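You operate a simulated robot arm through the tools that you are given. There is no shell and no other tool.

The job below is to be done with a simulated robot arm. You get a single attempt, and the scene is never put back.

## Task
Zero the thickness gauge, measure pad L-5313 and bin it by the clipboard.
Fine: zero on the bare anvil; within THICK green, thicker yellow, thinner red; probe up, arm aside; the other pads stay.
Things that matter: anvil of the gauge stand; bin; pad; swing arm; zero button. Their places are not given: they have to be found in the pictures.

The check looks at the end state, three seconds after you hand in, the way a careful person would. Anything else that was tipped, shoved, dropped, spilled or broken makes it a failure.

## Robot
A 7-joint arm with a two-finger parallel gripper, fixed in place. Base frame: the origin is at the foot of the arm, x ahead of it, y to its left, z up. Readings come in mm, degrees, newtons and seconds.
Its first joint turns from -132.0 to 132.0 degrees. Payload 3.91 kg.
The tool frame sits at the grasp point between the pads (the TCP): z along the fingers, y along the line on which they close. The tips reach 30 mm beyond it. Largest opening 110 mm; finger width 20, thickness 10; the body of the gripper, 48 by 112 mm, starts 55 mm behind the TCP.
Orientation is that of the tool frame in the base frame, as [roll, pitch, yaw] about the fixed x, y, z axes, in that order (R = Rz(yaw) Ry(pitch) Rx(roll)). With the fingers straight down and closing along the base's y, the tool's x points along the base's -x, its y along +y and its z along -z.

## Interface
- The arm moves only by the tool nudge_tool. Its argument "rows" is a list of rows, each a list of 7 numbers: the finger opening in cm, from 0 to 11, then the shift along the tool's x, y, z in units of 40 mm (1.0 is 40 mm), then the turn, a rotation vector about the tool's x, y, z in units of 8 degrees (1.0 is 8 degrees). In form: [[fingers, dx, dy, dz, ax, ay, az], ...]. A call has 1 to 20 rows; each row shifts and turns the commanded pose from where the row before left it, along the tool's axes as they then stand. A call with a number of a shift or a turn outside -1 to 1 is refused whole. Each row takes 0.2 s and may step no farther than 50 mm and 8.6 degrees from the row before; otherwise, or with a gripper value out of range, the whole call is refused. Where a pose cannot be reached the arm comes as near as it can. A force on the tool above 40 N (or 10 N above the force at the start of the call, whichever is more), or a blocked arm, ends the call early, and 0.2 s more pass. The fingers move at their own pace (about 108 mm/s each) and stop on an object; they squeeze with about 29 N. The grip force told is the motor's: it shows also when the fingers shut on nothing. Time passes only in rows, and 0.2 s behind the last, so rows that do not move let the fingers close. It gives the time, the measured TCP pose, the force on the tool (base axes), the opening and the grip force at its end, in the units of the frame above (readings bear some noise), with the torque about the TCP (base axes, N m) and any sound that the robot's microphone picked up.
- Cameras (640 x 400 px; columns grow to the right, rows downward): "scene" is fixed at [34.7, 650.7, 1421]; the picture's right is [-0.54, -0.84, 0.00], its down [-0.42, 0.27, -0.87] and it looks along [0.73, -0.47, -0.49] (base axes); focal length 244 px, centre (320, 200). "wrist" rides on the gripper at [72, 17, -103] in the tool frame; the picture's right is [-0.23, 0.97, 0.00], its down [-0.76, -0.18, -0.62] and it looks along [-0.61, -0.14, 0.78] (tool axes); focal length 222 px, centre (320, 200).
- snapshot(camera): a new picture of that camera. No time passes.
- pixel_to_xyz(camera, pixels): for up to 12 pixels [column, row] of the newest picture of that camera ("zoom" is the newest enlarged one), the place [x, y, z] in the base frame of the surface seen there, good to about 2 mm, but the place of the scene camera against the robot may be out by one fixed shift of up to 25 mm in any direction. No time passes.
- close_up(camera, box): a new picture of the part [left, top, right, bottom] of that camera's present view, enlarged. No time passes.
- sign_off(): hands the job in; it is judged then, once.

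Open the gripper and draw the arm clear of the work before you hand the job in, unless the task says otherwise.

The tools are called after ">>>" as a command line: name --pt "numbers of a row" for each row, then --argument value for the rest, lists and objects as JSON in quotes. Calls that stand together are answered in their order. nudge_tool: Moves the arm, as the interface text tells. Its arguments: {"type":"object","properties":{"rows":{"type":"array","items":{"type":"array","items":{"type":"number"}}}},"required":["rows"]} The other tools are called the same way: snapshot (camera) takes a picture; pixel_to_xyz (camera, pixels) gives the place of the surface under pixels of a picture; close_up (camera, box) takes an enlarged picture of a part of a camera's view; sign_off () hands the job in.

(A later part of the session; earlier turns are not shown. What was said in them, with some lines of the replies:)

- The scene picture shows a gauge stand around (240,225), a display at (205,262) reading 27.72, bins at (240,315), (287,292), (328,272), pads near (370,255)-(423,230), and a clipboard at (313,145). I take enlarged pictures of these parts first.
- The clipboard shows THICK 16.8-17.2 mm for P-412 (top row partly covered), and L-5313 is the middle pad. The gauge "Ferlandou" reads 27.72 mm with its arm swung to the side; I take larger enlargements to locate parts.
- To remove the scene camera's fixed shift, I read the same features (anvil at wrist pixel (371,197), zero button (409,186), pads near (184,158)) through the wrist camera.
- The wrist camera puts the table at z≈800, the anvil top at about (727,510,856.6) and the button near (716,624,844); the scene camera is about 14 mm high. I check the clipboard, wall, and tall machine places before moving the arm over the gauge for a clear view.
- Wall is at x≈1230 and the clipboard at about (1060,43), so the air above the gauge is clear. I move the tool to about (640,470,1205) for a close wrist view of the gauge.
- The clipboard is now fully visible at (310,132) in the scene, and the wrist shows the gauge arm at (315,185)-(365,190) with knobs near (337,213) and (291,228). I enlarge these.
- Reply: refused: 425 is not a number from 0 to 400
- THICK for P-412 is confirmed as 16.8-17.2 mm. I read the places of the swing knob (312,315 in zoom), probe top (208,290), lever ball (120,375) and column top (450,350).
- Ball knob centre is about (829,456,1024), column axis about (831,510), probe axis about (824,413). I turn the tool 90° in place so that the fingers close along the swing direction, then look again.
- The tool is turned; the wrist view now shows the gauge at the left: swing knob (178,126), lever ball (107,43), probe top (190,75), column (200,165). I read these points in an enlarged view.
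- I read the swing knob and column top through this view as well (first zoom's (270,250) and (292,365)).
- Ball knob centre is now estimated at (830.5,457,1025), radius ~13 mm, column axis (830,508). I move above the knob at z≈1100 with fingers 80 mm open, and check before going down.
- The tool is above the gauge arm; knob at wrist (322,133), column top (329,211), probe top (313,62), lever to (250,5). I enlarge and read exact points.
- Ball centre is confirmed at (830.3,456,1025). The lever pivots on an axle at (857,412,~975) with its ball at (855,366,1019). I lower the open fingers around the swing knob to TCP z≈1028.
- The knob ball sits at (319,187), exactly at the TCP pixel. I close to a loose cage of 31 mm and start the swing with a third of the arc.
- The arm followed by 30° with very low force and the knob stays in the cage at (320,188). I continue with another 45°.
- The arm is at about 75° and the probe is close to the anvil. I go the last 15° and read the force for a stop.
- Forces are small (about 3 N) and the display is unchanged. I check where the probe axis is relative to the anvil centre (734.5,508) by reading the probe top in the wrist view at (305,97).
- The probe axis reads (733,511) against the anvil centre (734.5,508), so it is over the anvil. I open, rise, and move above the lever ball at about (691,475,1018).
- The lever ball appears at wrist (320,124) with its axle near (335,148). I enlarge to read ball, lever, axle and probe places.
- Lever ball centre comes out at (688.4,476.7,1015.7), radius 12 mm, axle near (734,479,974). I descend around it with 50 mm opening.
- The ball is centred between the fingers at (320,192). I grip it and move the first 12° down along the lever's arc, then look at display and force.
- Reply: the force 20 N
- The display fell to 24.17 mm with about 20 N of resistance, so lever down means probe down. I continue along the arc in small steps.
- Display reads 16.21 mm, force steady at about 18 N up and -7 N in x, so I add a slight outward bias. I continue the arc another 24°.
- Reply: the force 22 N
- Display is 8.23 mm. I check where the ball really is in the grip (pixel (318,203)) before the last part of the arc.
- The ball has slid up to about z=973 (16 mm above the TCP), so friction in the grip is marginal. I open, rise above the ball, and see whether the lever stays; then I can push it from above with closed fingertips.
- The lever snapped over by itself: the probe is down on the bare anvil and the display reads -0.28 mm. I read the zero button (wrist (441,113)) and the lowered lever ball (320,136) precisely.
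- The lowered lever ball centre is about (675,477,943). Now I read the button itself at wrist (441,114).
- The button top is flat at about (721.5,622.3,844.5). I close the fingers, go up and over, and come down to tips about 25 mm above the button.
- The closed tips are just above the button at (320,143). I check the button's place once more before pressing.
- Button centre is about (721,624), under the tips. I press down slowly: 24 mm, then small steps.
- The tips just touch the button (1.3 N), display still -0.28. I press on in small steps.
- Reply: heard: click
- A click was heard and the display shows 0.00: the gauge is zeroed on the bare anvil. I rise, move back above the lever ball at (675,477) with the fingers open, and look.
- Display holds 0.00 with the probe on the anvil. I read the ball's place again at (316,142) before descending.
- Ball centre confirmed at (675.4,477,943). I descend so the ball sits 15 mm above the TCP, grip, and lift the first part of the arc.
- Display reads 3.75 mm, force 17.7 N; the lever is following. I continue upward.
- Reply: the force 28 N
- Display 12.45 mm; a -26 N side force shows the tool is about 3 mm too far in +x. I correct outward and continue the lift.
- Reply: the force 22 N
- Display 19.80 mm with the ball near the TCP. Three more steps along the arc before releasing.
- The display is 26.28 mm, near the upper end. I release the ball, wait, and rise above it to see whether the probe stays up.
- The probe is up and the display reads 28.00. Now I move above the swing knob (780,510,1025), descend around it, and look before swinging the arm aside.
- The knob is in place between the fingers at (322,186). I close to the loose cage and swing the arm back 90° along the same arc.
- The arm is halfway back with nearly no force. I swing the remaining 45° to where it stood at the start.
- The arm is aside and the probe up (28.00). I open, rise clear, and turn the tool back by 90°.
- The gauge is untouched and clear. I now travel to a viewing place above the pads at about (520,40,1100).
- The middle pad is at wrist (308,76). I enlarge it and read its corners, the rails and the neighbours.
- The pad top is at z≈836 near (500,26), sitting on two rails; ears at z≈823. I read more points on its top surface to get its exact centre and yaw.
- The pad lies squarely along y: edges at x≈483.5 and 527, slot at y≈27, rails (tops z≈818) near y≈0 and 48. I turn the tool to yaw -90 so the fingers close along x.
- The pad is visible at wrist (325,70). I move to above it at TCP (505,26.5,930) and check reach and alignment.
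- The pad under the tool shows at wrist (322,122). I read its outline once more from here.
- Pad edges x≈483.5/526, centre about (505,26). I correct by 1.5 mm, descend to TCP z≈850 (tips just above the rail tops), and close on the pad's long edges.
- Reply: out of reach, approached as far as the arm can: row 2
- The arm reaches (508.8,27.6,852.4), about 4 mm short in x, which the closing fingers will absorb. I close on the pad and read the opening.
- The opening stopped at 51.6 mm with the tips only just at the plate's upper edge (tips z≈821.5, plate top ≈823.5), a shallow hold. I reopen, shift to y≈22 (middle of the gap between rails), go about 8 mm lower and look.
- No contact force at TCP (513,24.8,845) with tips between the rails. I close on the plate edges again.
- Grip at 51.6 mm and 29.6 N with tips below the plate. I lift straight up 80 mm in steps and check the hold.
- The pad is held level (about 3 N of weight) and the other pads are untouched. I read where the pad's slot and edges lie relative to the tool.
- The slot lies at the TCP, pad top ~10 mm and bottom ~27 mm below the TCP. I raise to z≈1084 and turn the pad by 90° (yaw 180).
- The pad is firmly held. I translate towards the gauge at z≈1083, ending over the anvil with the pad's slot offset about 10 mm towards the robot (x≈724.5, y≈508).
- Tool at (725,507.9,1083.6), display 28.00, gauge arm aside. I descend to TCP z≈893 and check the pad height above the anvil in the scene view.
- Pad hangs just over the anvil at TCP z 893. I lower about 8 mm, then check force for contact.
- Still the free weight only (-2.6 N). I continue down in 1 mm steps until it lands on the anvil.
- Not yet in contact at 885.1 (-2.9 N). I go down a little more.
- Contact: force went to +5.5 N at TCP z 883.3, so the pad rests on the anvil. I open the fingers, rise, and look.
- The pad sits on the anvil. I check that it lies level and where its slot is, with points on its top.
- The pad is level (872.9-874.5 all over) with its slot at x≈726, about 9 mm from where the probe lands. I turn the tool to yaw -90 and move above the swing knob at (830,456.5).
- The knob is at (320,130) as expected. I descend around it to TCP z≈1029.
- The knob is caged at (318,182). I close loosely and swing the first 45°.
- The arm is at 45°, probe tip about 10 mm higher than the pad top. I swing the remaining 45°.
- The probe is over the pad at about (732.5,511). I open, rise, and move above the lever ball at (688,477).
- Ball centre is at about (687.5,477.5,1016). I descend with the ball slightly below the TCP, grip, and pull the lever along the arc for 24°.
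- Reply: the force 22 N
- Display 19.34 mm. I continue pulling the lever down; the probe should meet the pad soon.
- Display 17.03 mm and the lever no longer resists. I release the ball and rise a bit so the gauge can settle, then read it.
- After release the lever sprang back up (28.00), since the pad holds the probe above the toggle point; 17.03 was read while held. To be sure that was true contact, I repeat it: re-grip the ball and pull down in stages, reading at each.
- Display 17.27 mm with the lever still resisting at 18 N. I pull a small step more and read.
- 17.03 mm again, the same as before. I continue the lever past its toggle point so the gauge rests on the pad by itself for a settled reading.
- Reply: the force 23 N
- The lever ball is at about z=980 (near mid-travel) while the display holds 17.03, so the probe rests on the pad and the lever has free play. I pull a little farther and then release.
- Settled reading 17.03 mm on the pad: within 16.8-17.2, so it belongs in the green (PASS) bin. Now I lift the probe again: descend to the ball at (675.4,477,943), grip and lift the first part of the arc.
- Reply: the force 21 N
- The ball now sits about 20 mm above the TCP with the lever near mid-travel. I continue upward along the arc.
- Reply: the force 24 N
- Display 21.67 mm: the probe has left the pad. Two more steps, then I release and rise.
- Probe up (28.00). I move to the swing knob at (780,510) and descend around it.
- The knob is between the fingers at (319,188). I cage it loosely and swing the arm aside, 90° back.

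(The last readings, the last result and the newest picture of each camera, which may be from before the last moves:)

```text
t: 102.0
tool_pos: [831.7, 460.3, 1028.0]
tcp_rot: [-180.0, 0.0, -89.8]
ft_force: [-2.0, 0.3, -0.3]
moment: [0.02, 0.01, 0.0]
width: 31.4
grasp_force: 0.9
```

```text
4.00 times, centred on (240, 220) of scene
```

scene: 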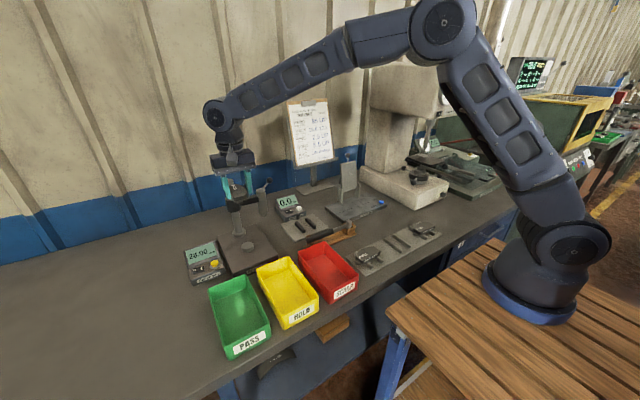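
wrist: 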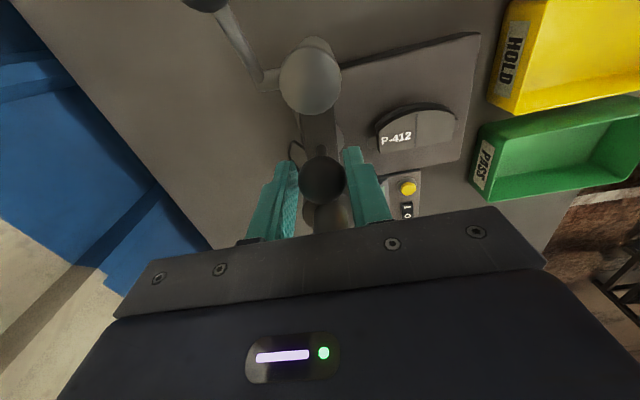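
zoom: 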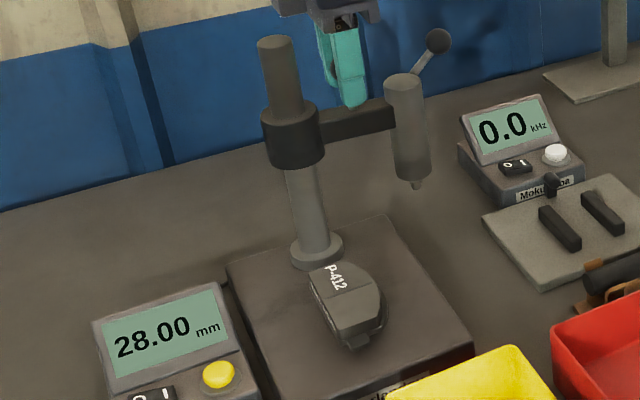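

The arm is aside with probe up (28.00) and the pad undisturbed. I open, rise, turn the tool back to yaw 180 and move above the pad.

>>> nudge_tool --pt "8 0 0 0 0 0 0" --pt "8 0 0 0 0 0 0" --pt "8 0 0 -0.8 0 0 0" --pt "8 0 0 -0.8 0 0 0" --pt "8 0 0 -0.8 0 0 0" --pt "8 0 0 0 0 0 0.9375" --pt "8 0 0 0 0 0 0.9375" --pt "8 0 0 0 0 0 0.9375" --pt "8 0 0 0 0 0 0.9375" --pt "8 0 0 0 0 0 0.9375" --pt "8 0 0 0 0 0 0.9375" --pt "8 0 0 0 0 0 0.9375" --pt "8 0 0 0 0 0 0.9375" --pt "8 0 0 0 0 0 0.9375" --pt "8 0 0 0 0 0 0.9375" --pt "8 0 0 0 0 0 0.9375" --pt "8 0 0 0 0 0 0.9375" --pt "8 0.89 0.41 0 0 0 0" --pt "8 0.89 0.41 0 0 0 0" --pt "8 0.89 0.41 0 0 0 0"

>>> snapshot --camera "wrist"

>>> snapshot --camera "scene"

```text
t: 106.2
tool_pos: [724.2, 508.4, 1124.6]
tcp_rot: [180.0, 0.0, 180.0]
ft_force: [0.5, 0.3, 0.2]
moment: [-0.02, 0.0, 0.01]
width: 79.9
grasp_force: 0.0
```

```text
taken
```

wrist: 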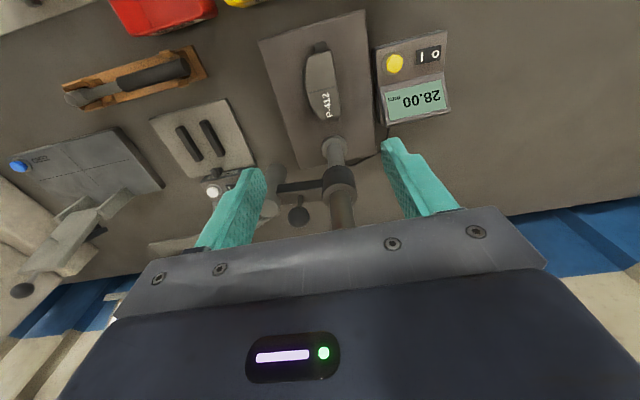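

```text
taken
```

scene: 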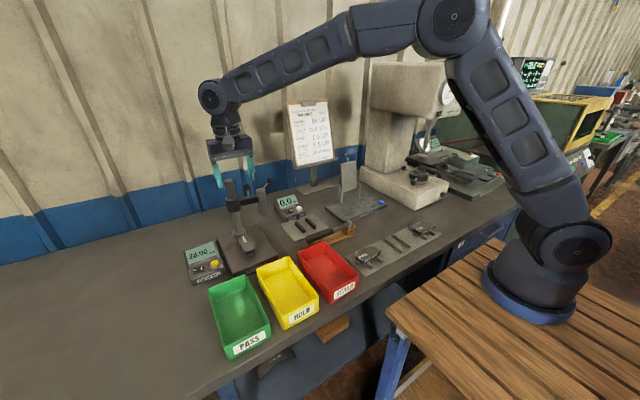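

Everything is in place. I check the pad's pose again (slot near wrist (322,85)) before descending.

>>> close_up --camera "wrist" --box '[280, 30, 370, 140]'

>>> pixel_to_xyz --camera "zoom" --pixels '[[235, 205], [300, 195], [270, 205], [265, 110], [290, 280], [330, 200], [215, 200], [320, 120], [345, 270]]'

```text
3.64 times, centred on (325, 85) of wrist
```

zoom: 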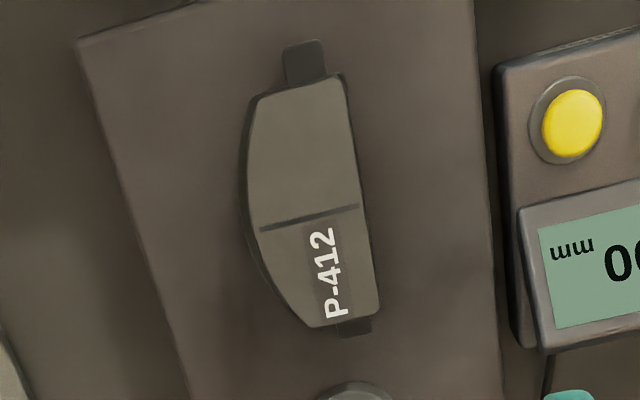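

```text
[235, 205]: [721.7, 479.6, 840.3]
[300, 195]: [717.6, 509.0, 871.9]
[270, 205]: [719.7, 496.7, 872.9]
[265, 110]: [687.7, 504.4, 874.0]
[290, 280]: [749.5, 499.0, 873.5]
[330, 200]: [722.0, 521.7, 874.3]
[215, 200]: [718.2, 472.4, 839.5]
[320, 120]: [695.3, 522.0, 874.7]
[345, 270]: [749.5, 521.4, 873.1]
```

The pad is unmoved (slot x≈726, top 873-874). I descend to TCP z≈884 with fingers 80 mm open.

>>> nudge_tool --pt "8 -0.03 0 0.9 0 0 0" --pt "8 0 0 0.9 0 0 0" --pt "8 0 0 0.9 0 0 0" --pt "8 0 0 0.9 0 0 0" --pt "8 0 0 0.9 0 0 0" --pt "8 0 0 0.9 0 0 0" --pt "8 0 0 0.5 0 0 0" --pt "8 0 0 0.1 0 0 0" --pt "8 0 0 0 0 0 0"

>>> snapshot --camera "wrist"

>>> close_up --camera "scene" --box '[205, 200, 285, 265]'

```text
t: 108.2
tool_pos: [725.0, 508.1, 884.0]
tcp_rot: [-180.0, 0.0, -179.8]
ft_force: [0.3, -0.2, 0.1]
moment: [0.03, -0.01, 0.0]
width: 79.9
grasp_force: 0.2
```

```text
taken
```

wrist: 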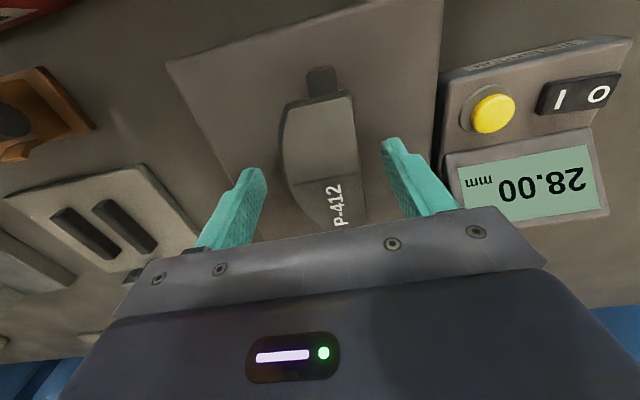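

```text
6.15 times, centred on (245, 232) of scene
```

zoom: 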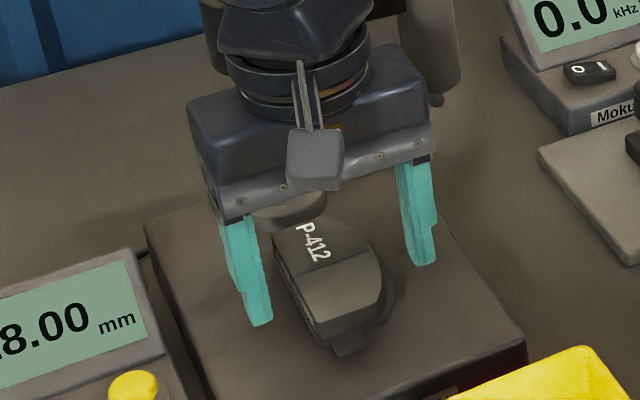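

The fingers straddle the pad at TCP (725,508,884). I close, then lift gently and check the grip.

>>> nudge_tool --pt "3 0 0 0 0 0 0" --pt "3 0 0 0 0 0 0" --pt "3 0 0 0 0 0 0" --pt "3 0 0 0 0 0 0" --pt "3 0 0 -0.25 0 0 0" --pt "3 0 0 -0.5 0 0 0" --pt "3 0 0 -0.7 0 0 0" --pt "3 0 0 0 0 0 0"

>>> snapshot --camera "wrist"

>>> close_up --camera "scene" --box '[190, 180, 290, 270]'

```text
t: 110.0
tool_pos: [725.2, 508.8, 943.0]
tcp_rot: [180.0, 0.0, -180.0]
ft_force: [0.2, 0.1, -3.2]
moment: [-0.01, -0.02, 0.01]
width: 51.3
grasp_force: 29.1
```

```text
taken
```

wrist: 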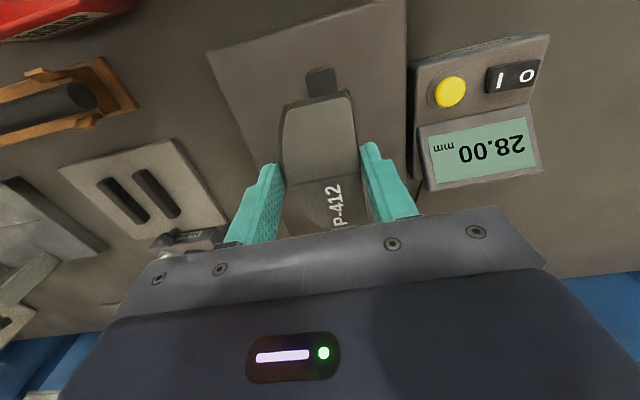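

```text
4.44 times, centred on (240, 225) of scene
```

zoom: 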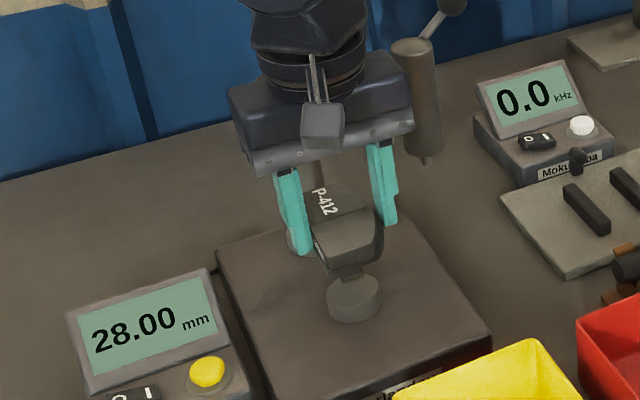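

The pad is held (3.2 N, 51.3 mm). I raise it and move towards the green bin, stopping short so the wrist camera sees the bin.

>>> nudge_tool --pt "3 0 0 -0.8 0 0 0" --pt "3 0 0 -0.8 0 0 0" --pt "3 0 0 -0.8 0 0 0" --pt "3 0 0 -0.8 0 0 0" --pt "3 0.656 0.7 0 0 0 0" --pt "3 0.656 0.7 0 0 0 0" --pt "3 0.656 0.7 0 0 0 0" --pt "3 0.656 0.7 0 0 0 0" --pt "3 0 0 0 0 0 0"

>>> snapshot --camera "wrist"

>>> snapshot --camera "scene"

```text
t: 112.0
tool_pos: [619.0, 619.7, 1068.5]
tcp_rot: [-180.0, 0.0, -179.9]
ft_force: [-0.1, 0.2, -3.1]
moment: [-0.02, 0.01, 0.01]
width: 51.6
grasp_force: 28.2
```

```text
taken
```

wrist: 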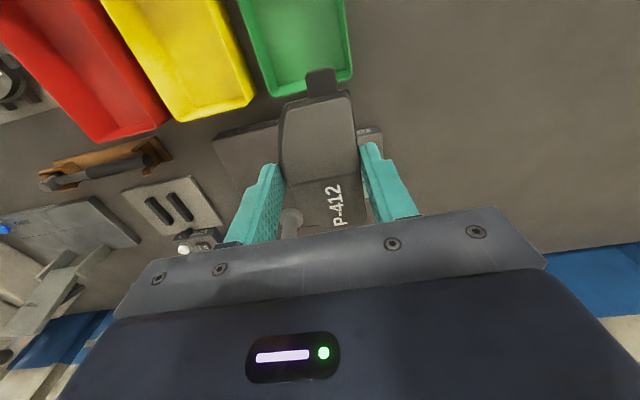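

```text
taken
```

scene: 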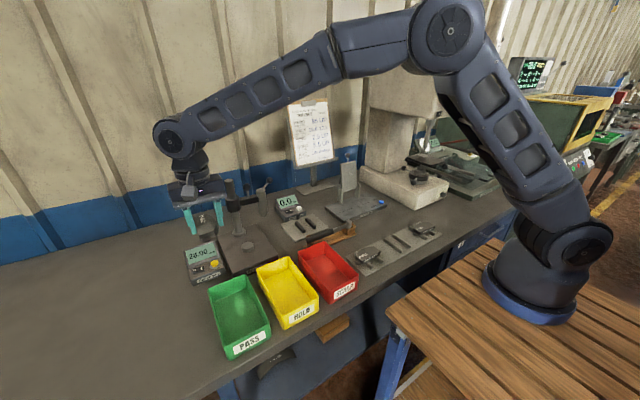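

I read the green bin's rim from both cameras: wrist corners near (270,93),(350,78), scene corners (208,289),(251,275),(270,325),(228,358).

>>> close_up --camera "scene" --box '[195, 260, 295, 370]'

>>> pixel_to_xyz --camera "zoom" --pixels '[[82, 112], [235, 62], [310, 230], [145, 350], [200, 200], [160, 130], [240, 110], [270, 220], [165, 290], [190, 240]]'

>>> pixel_to_xyz --camera "wrist" --pixels '[[270, 93], [350, 76], [300, 40], [280, 80], [330, 60], [245, 20], [345, 20], [262, 30], [300, 10], [336, 30]]'

```text
3.64 times, centred on (245, 315) of scene
```

zoom: 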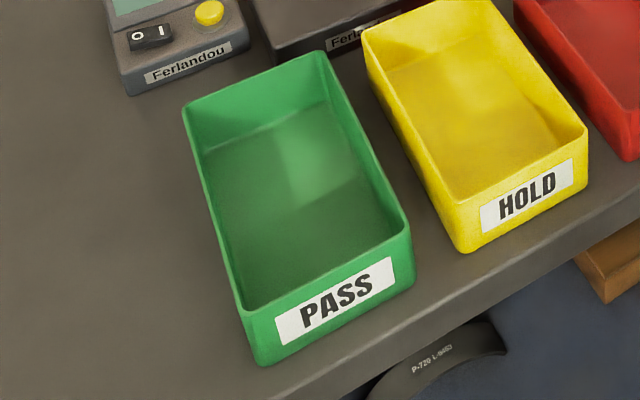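

```text
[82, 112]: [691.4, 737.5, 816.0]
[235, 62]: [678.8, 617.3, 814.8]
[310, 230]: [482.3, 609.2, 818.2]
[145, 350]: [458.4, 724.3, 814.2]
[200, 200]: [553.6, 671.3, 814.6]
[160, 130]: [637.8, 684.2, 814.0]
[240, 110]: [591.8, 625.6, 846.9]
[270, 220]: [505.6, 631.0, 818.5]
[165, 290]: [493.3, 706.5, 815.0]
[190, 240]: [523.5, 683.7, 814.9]
```

```text
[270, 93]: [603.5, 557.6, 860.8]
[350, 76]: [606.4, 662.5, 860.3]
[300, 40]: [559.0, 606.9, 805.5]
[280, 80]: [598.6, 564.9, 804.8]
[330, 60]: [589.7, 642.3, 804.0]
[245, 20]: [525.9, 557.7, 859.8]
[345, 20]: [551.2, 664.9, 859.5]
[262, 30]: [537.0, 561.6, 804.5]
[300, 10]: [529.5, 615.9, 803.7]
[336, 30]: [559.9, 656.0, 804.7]
```

From the wrist, the green bin's far rim is x≈606, its sides y≈558 and 664, rim z≈860, floor z≈804. I read the near rim through the scene picture (zoom corners (410,230),(245,305)).

>>> close_up --camera "scene" --box '[195, 260, 295, 370]'

>>> pixel_to_xyz --camera "zoom" --pixels '[[186, 106], [322, 54], [408, 228], [246, 308], [300, 180], [330, 280], [215, 170], [255, 285], [380, 235], [320, 110]]'

```text
3.64 times, centred on (245, 315) of scene
```

zoom: 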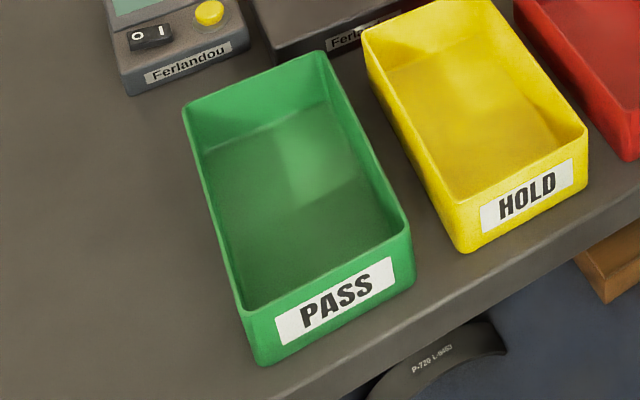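

```text
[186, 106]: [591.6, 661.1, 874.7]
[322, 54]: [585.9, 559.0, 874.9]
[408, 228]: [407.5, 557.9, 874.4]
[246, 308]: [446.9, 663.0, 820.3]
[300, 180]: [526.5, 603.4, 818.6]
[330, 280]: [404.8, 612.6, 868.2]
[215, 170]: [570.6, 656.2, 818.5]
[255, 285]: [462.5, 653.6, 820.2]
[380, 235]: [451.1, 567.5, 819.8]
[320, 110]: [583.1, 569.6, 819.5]
```

The green bin spans about x 424-606, y 558-664 with rim z≈860 and floor z≈804, centre (515,611). I move above its centre and look before descending.

>>> nudge_tool --pt "3 0.867 -0.0725 0 0 0 0" --pt "3 0.867 -0.0725 0 0 0 0" --pt "3 0.867 -0.0725 0 0 0 0" --pt "3 0 0 0.9 0 0 0" --pt "3 0 0 0.9 0 0 0" --pt "3 0 0 0.9 0 0 0" --pt "3 0 0 0 0 0 0"

>>> snapshot --camera "wrist"

>>> close_up --camera "scene" --box '[180, 210, 310, 370]'

>>> pixel_to_xyz --camera "wrist" --pixels '[[250, 60], [390, 60], [225, 140], [410, 160], [300, 30]]'

```text
t: 113.6
tool_pos: [517.6, 610.3, 961.2]
tcp_rot: [179.9, 0.0, 180.0]
ft_force: [0.8, 0.1, -2.4]
moment: [0.01, -0.01, -0.01]
width: 51.6
grasp_force: 29.0
```

```text
taken
```

wrist: 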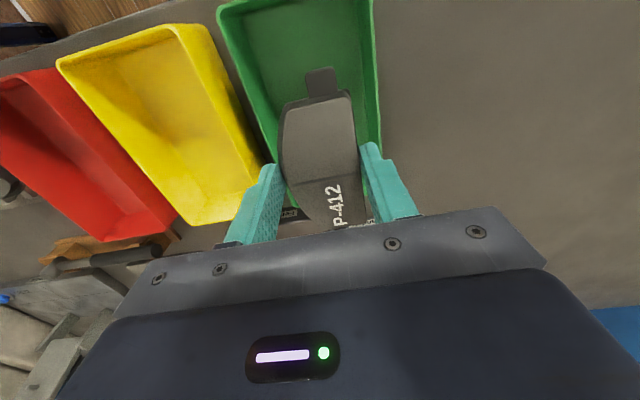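

```text
2.50 times, centred on (245, 290) of scene
```

zoom: 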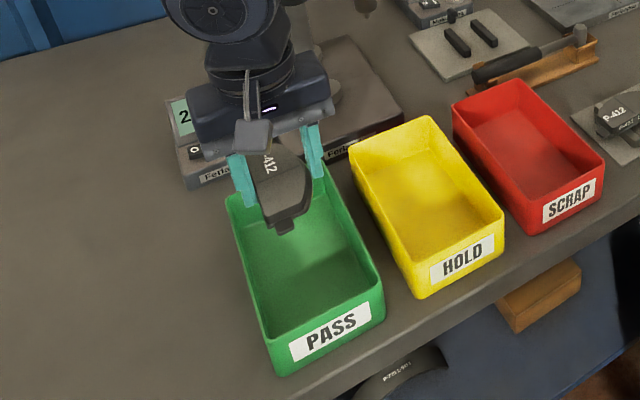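

```text
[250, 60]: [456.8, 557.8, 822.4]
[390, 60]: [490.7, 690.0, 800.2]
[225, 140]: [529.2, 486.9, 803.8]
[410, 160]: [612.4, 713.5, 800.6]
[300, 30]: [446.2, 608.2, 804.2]
```

The pad hangs over the green bin. I check the side rims (wrist around (228,45) and (375,60)) to confirm the y centring.

>>> pixel_to_xyz --camera "wrist" --pixels '[[222, 30], [226, 30], [230, 45], [240, 70], [374, 60], [371, 60], [376, 90], [373, 30], [368, 30]]'

>>> close_up --camera "wrist" --box '[200, 0, 420, 180]'

```text
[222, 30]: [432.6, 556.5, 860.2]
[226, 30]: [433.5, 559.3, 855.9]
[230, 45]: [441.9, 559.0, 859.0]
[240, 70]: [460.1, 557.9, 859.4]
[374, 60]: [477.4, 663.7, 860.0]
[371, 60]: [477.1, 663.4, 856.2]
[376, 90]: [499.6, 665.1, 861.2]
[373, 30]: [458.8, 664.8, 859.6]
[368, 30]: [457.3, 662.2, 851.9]
```

```text
2.22 times, centred on (310, 90) of wrist
```

zoom: 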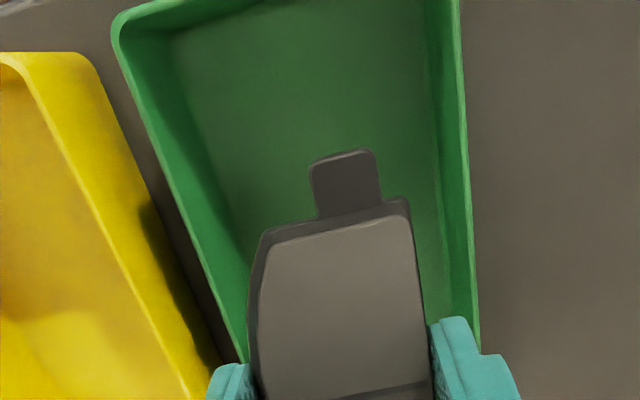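

Rims at y≈557.5 and 664.5, so the centre is y=611; the tool is at 610.3. I descend to TCP z≈838 and check.

>>> nudge_tool --pt "3 0 0.015 0.77 0 0 0" --pt "3 0 0 0.77 0 0 0" --pt "3 0 0 0.77 0 0 0" --pt "3 0 0 0.75 0 0 0" --pt "3 0 0 0 0 0 0"

>>> snapshot --camera "wrist"

>>> close_up --camera "scene" --box '[180, 230, 310, 370]'

```text
t: 114.8
tool_pos: [515.8, 613.8, 840.2]
tcp_rot: [-180.0, 0.0, -179.9]
ft_force: [0.3, -0.4, -3.6]
moment: [0.02, -0.03, 0.01]
width: 51.6
grasp_force: 28.9
```

```text
taken
```

wrist: 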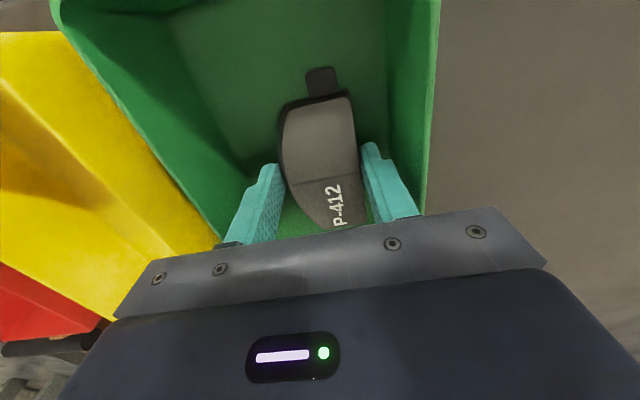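

```text
2.86 times, centred on (245, 300) of scene
```

zoom: 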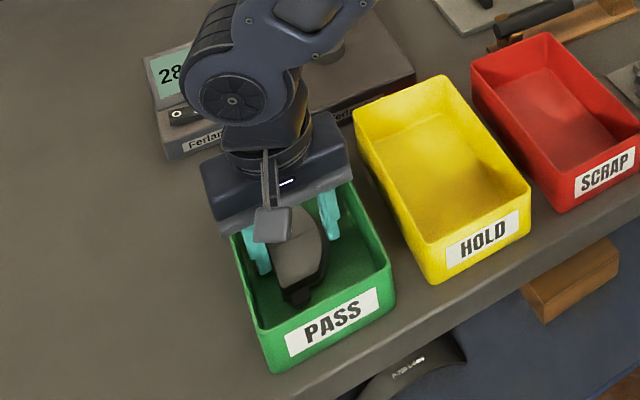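

Pad is inside the green bin at TCP z 840. Tips reach the floor at TCP≈834, so I lower 4 mm and release gently with a small opening.

>>> nudge_tool --pt "3 0 -0.03 0.06 0 0 0" --pt "3 0 0 0.04 0 0 0" --pt "3 0 0 0 0 0 0" --pt "5.5 0 0 0 0 0 0" --pt "6.2 0 0 0 0 0 0" --pt "6.2 0 0 0 0 0 0" --pt "6.2 0 0 0 0 0 0"

>>> snapshot --camera "wrist"

```text
t: 116.4
tool_pos: [516.6, 611.4, 835.0]
tcp_rot: [-180.0, -0.1, -180.0]
ft_force: [-0.2, 0.0, -0.2]
moment: [-0.02, -0.04, 0.01]
width: 62.1
grasp_force: 0.0
```

```text
taken
```

wrist: 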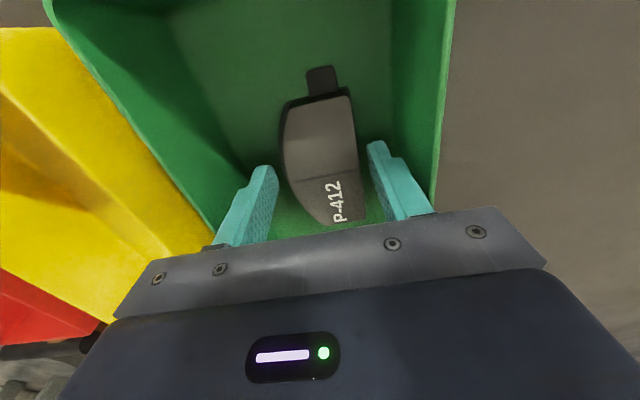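

The pad is released on the bin floor, fingers free on both sides (62 mm). I rise straight up and clear of the work.

>>> nudge_tool --pt "6.2 0 0 -0.3 0 0 0" --pt "6.2 0 0 -0.6 0 0 0" --pt "6.2 0 0 -0.9 0 0 0" --pt "6.2 0 0 -0.9 0 0 0" --pt "6.2 0 0 -0.9 0 0 0" --pt "6.2 0 0 -0.9 0 0 0" --pt "6.2 0 0 -0.9 0 0 0" --pt "6.2 0 0 -0.9 0 0 0" --pt "6.2 0 0 -0.9 0 0 0" --pt "9 0 0 -0.9 0 0 0" --pt "9 0.6 -0.5 -0.4 0 0 0" --pt "9 0.6 -0.5 -0.4 0 0 0" --pt "9 0.6 -0.5 -0.4 0 0 0" --pt "9 0 0 0 0 0 0"

>>> snapshot --camera "scene"

>>> snapshot --camera "wrist"

>>> close_up --camera "scene" --box '[170, 170, 350, 370]'

>>> close_up --camera "scene" --box '[300, 190, 460, 290]'

```text
t: 119.4
tool_pos: [444.5, 550.6, 1207.1]
tcp_rot: [180.0, 0.0, -180.0]
ft_force: [0.1, -0.4, -0.4]
moment: [0.04, -0.02, 0.04]
width: 90.0
grasp_force: 0.0
```

```text
taken
```

scene: 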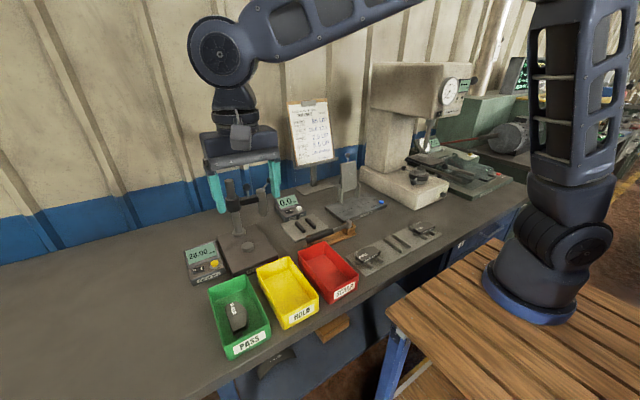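

```text
taken
```

wrist: 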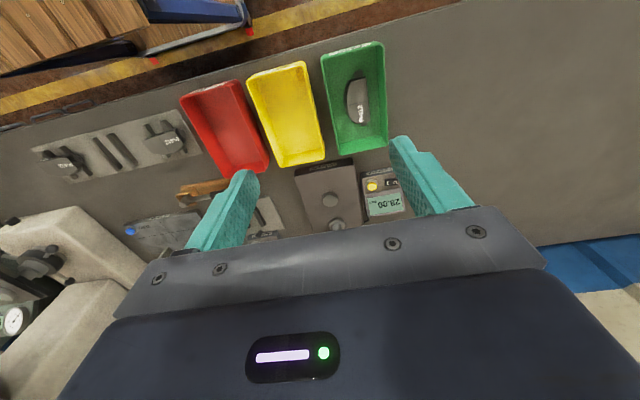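

```text
2.00 times, centred on (260, 270) of scene
```

zoom: 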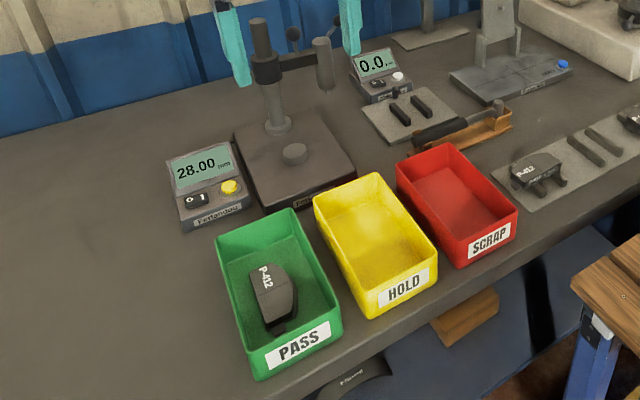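

```text
4.00 times, centred on (380, 240) of scene
```

zoom: 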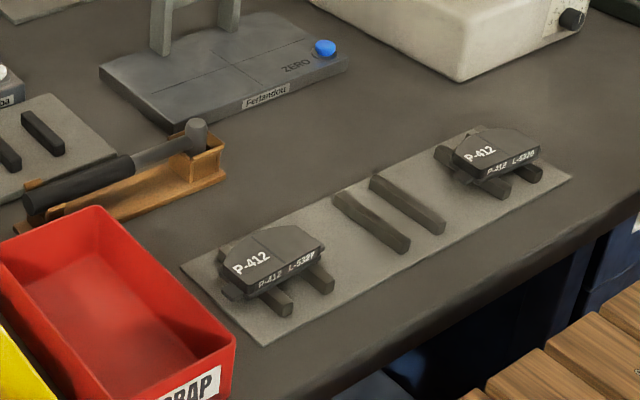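

The pad lies flat in the green PASS bin. The gauge reads 28.00 with the probe up and the arm aside, the other two pads are in place, and the gripper is open and clear at (444,551,1207). I hand the job in.

>>> sign_off

```text
The job is handed in.
```

Pad L-5313 measured 17.03 mm. That is within the clipboard's THICK limits for P-412 (16.8–17.2 mm), so it is in the green PASS bin. The job is handed in; no verdict came back.

- **Zero:** I lowered the probe onto the bare anvil, where the gauge read -0.28 mm. I pressed the zero button, and the display went to 0.00.
- **Measurement:** The first time I released the lever on the pad, it sprang back up. I pulled it fully over on a second try. The 17.03 mm is the settled reading, and it matched both values seen while holding the lever.
- **End state:** The probe is up, with the display at 28.00, and the swing arm is back where it started. The other two pads are still on their rails. The gripper is open and clear of the bench.
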